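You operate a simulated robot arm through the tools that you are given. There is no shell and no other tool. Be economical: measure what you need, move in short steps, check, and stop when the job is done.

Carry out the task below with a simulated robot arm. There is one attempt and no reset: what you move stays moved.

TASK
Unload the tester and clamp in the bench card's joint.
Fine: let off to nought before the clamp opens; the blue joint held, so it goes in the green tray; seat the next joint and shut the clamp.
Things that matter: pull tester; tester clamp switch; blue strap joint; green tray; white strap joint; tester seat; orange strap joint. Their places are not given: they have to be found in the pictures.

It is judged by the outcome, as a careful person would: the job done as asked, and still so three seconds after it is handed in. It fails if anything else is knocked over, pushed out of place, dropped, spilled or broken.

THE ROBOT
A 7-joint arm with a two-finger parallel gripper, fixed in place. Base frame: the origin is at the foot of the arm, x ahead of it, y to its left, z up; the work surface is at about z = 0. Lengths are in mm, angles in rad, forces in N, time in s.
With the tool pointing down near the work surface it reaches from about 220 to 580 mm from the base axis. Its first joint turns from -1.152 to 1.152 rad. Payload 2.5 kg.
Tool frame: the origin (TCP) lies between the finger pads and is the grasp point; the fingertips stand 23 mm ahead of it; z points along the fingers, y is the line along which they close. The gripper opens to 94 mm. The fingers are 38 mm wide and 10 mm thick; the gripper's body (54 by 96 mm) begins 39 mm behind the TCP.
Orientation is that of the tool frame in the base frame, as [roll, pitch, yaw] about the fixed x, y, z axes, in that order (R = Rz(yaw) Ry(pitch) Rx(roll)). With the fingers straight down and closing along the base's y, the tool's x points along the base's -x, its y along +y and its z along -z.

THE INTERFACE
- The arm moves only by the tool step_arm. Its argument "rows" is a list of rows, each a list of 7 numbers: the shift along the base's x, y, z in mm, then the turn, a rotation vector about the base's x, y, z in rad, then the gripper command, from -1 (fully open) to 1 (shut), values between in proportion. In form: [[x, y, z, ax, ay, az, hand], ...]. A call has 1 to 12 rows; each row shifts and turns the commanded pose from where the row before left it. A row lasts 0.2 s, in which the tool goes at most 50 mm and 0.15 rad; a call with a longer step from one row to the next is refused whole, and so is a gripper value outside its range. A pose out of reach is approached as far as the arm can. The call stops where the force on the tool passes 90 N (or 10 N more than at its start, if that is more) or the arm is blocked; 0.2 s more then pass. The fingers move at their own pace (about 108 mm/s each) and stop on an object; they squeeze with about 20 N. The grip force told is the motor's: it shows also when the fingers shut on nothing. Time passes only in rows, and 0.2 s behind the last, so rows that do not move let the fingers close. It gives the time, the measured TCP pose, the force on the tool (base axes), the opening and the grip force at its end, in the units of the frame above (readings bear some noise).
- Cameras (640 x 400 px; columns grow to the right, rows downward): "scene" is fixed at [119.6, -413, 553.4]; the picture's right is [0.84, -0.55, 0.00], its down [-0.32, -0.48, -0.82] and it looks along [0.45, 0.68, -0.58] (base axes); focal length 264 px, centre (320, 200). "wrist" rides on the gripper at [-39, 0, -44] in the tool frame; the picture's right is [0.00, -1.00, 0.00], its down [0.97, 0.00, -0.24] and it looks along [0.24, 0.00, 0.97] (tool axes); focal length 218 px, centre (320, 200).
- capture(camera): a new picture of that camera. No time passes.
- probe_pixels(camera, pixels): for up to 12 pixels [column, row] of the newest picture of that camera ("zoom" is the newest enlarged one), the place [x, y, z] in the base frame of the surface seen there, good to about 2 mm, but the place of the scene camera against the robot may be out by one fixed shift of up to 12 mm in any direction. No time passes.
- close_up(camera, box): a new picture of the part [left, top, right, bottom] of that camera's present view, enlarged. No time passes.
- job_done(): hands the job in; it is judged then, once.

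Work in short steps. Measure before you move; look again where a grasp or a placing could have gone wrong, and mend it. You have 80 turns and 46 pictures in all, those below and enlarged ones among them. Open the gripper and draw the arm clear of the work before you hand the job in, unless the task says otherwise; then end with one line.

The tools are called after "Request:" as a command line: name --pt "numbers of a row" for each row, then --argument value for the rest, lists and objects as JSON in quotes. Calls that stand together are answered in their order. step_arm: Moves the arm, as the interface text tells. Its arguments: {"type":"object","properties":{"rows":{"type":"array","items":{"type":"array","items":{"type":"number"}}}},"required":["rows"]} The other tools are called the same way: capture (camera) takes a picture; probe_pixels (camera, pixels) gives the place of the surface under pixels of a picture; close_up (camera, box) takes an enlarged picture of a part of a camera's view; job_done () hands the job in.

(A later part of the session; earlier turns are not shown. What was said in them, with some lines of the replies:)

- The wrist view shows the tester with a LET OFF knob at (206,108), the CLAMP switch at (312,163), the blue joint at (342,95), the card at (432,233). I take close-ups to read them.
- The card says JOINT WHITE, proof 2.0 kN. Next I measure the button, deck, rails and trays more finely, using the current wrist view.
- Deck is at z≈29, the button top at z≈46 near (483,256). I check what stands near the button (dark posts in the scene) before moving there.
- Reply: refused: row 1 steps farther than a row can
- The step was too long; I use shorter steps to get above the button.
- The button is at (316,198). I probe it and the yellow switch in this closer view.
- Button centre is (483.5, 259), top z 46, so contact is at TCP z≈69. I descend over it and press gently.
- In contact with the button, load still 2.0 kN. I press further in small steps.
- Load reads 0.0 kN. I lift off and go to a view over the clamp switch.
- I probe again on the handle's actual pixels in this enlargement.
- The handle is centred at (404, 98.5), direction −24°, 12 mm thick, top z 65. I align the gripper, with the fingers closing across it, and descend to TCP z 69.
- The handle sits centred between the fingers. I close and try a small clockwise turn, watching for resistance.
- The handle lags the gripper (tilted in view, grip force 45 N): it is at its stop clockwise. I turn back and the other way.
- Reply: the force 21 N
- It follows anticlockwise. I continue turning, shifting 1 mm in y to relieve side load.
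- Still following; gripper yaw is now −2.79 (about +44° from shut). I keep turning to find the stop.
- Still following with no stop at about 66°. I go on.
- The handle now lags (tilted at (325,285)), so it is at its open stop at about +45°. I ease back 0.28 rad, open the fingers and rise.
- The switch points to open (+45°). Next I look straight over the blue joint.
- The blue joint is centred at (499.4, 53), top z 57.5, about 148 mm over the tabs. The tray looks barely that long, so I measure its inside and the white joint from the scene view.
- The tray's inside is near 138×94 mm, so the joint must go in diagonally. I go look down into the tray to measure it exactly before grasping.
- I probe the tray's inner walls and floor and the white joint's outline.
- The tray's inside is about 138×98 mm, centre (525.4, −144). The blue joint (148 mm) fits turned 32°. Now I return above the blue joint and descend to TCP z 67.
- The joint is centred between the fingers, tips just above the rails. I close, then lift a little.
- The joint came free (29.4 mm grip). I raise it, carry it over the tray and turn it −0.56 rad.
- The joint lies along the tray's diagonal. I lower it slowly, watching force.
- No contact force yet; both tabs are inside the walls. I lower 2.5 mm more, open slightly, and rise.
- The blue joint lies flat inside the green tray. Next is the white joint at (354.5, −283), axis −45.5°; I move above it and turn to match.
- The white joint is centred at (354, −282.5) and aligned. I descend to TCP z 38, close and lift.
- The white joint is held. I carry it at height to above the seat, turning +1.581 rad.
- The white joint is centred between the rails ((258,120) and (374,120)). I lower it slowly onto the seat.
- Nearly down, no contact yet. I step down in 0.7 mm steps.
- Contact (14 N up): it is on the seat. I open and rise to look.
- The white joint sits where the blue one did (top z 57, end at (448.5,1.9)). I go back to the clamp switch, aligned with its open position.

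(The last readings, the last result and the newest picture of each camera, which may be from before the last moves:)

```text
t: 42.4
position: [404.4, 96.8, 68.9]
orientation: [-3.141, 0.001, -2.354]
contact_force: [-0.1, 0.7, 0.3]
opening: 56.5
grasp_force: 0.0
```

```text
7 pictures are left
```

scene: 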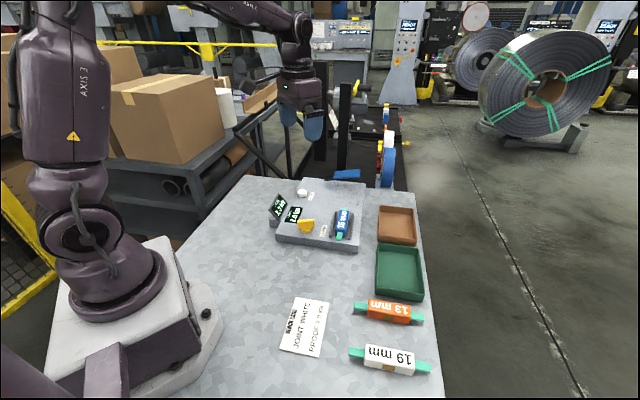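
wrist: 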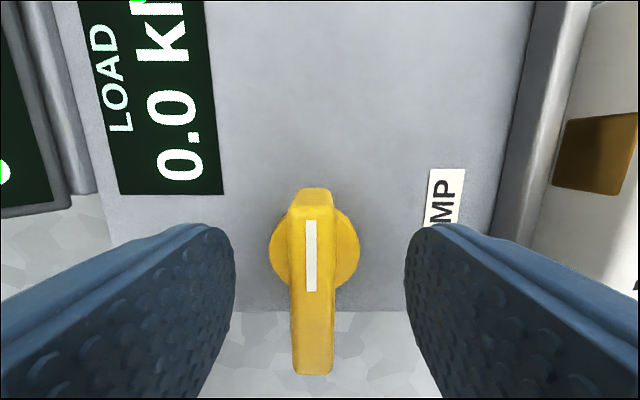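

The handle is about 2 mm left of centre; I shift (−1,+1), close, and turn clockwise towards shut.

Request:
step_arm --pt "-1 1.2 0 0 0 0 1" --pt "0 0 0 0 0 0 1" --pt "0 0 0 0 0 0 1" --pt "0 0 0 0 0 -0.12 1" --pt "0 0 0 0 0 -0.12 1" --pt "0 0 0 0 0 -0.12 1" --pt "0 0 0 0 0 -0.12 1" --pt "0 0 0 0 0 -0.12 1" --pt "0 0 0 0 0 -0.12 1" --pt "0 0 0 0 0 -0.12 1" --pt "0 0 0 0 0 -0.12 1" --pt "0 0 0 0 0 0 1"

Request:
step_arm --pt "0 0 0 0 0 -0.12 1" --pt "0 0 0 0 0 -0.12 1" --pt "0 0 0 0 0 -0.07 1" --pt "0 0 0 0 0 0 1"

Request:
capture --camera "wrist"

```text
t: 45.0
position: [402.2, 99.4, 68.2]
orientation: [-3.14, -0.001, 2.965]
contact_force: [-0.8, 3.9, -1.1]
opening: 11.9
grasp_force: 45.4
```

```text
t: 46.0
position: [402.4, 99.7, 68.9]
orientation: [3.141, -0.002, 2.663]
contact_force: [-0.8, 5.8, -0.2]
opening: 12.1
grasp_force: 44.9
```

```text
6 pictures are left
```

wrist: 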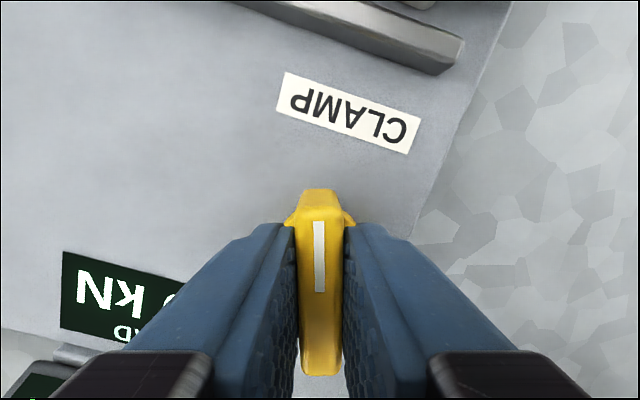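

It is at (slightly past) the original shut angle, 2.66 rad against 2.73. I nudge 0.05 more to confirm the stop, ease back, release and rise.

Request:
step_arm --pt "0 0 0 0 0 -0.05 1" --pt "0 0 0 0 0 0 1" --pt "0 0 0 0 0 0.04 1" --pt "0 0 0 0 0 0 -0.2" --pt "0 0 0 0 0 0 -0.2" --pt "0 0 25 0 0 0 -0.2" --pt "0 0 40 0 0 0 -0.2" --pt "0 0 45 0 0 0 -0.2" --pt "0 0 45 0 0 0 -0.2" --pt "-20 0 45 0 0 0 -0.2" --pt "0 0 0 0 0 0 -0.2"

Request:
capture --camera "wrist"

Request:
close_up --camera "scene" --box '[250, 160, 450, 310]'

```text
t: 48.4
position: [381.9, 97.6, 269.9]
orientation: [-3.14, 0.0, 2.648]
contact_force: [0.3, 0.7, 0.2]
opening: 56.4
grasp_force: 0.0
```

```text
5 pictures are left
```

wrist: 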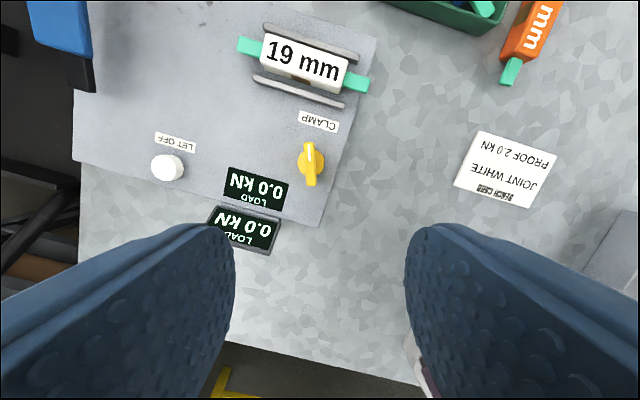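

```text
2.67 times, centred on (350, 235) of scene
```

zoom: 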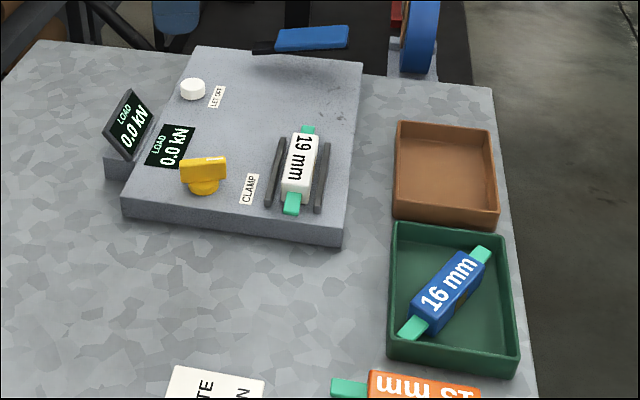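

Switch is back at shut, white seated, load 0.0. I verify that the blue joint lies level in the tray.

Request:
probe_pixels --camera "zoom" --pixels '[[412, 328], [480, 255], [430, 310], [460, 270], [205, 163], [292, 200], [308, 131]]'

```text
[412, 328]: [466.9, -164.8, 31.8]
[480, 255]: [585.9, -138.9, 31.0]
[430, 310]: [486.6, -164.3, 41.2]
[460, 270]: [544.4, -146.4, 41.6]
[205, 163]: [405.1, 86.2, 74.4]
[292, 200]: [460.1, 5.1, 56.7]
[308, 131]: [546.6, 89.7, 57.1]
```

Blue is level (tabs at z≈21 and body top at ≈31 once the scene camera's +10 mm shift is taken off), so it rests on the tray floor below the rim. The arm is clear with the gripper open, so I hand the job in.

Request:
job_done

```text
The job is handed in.
```

The job is handed in: I let the load off to 0.0 kN before opening the clamp, put the blue joint in the green tray, seated the white joint the card calls for, and shut the clamp.
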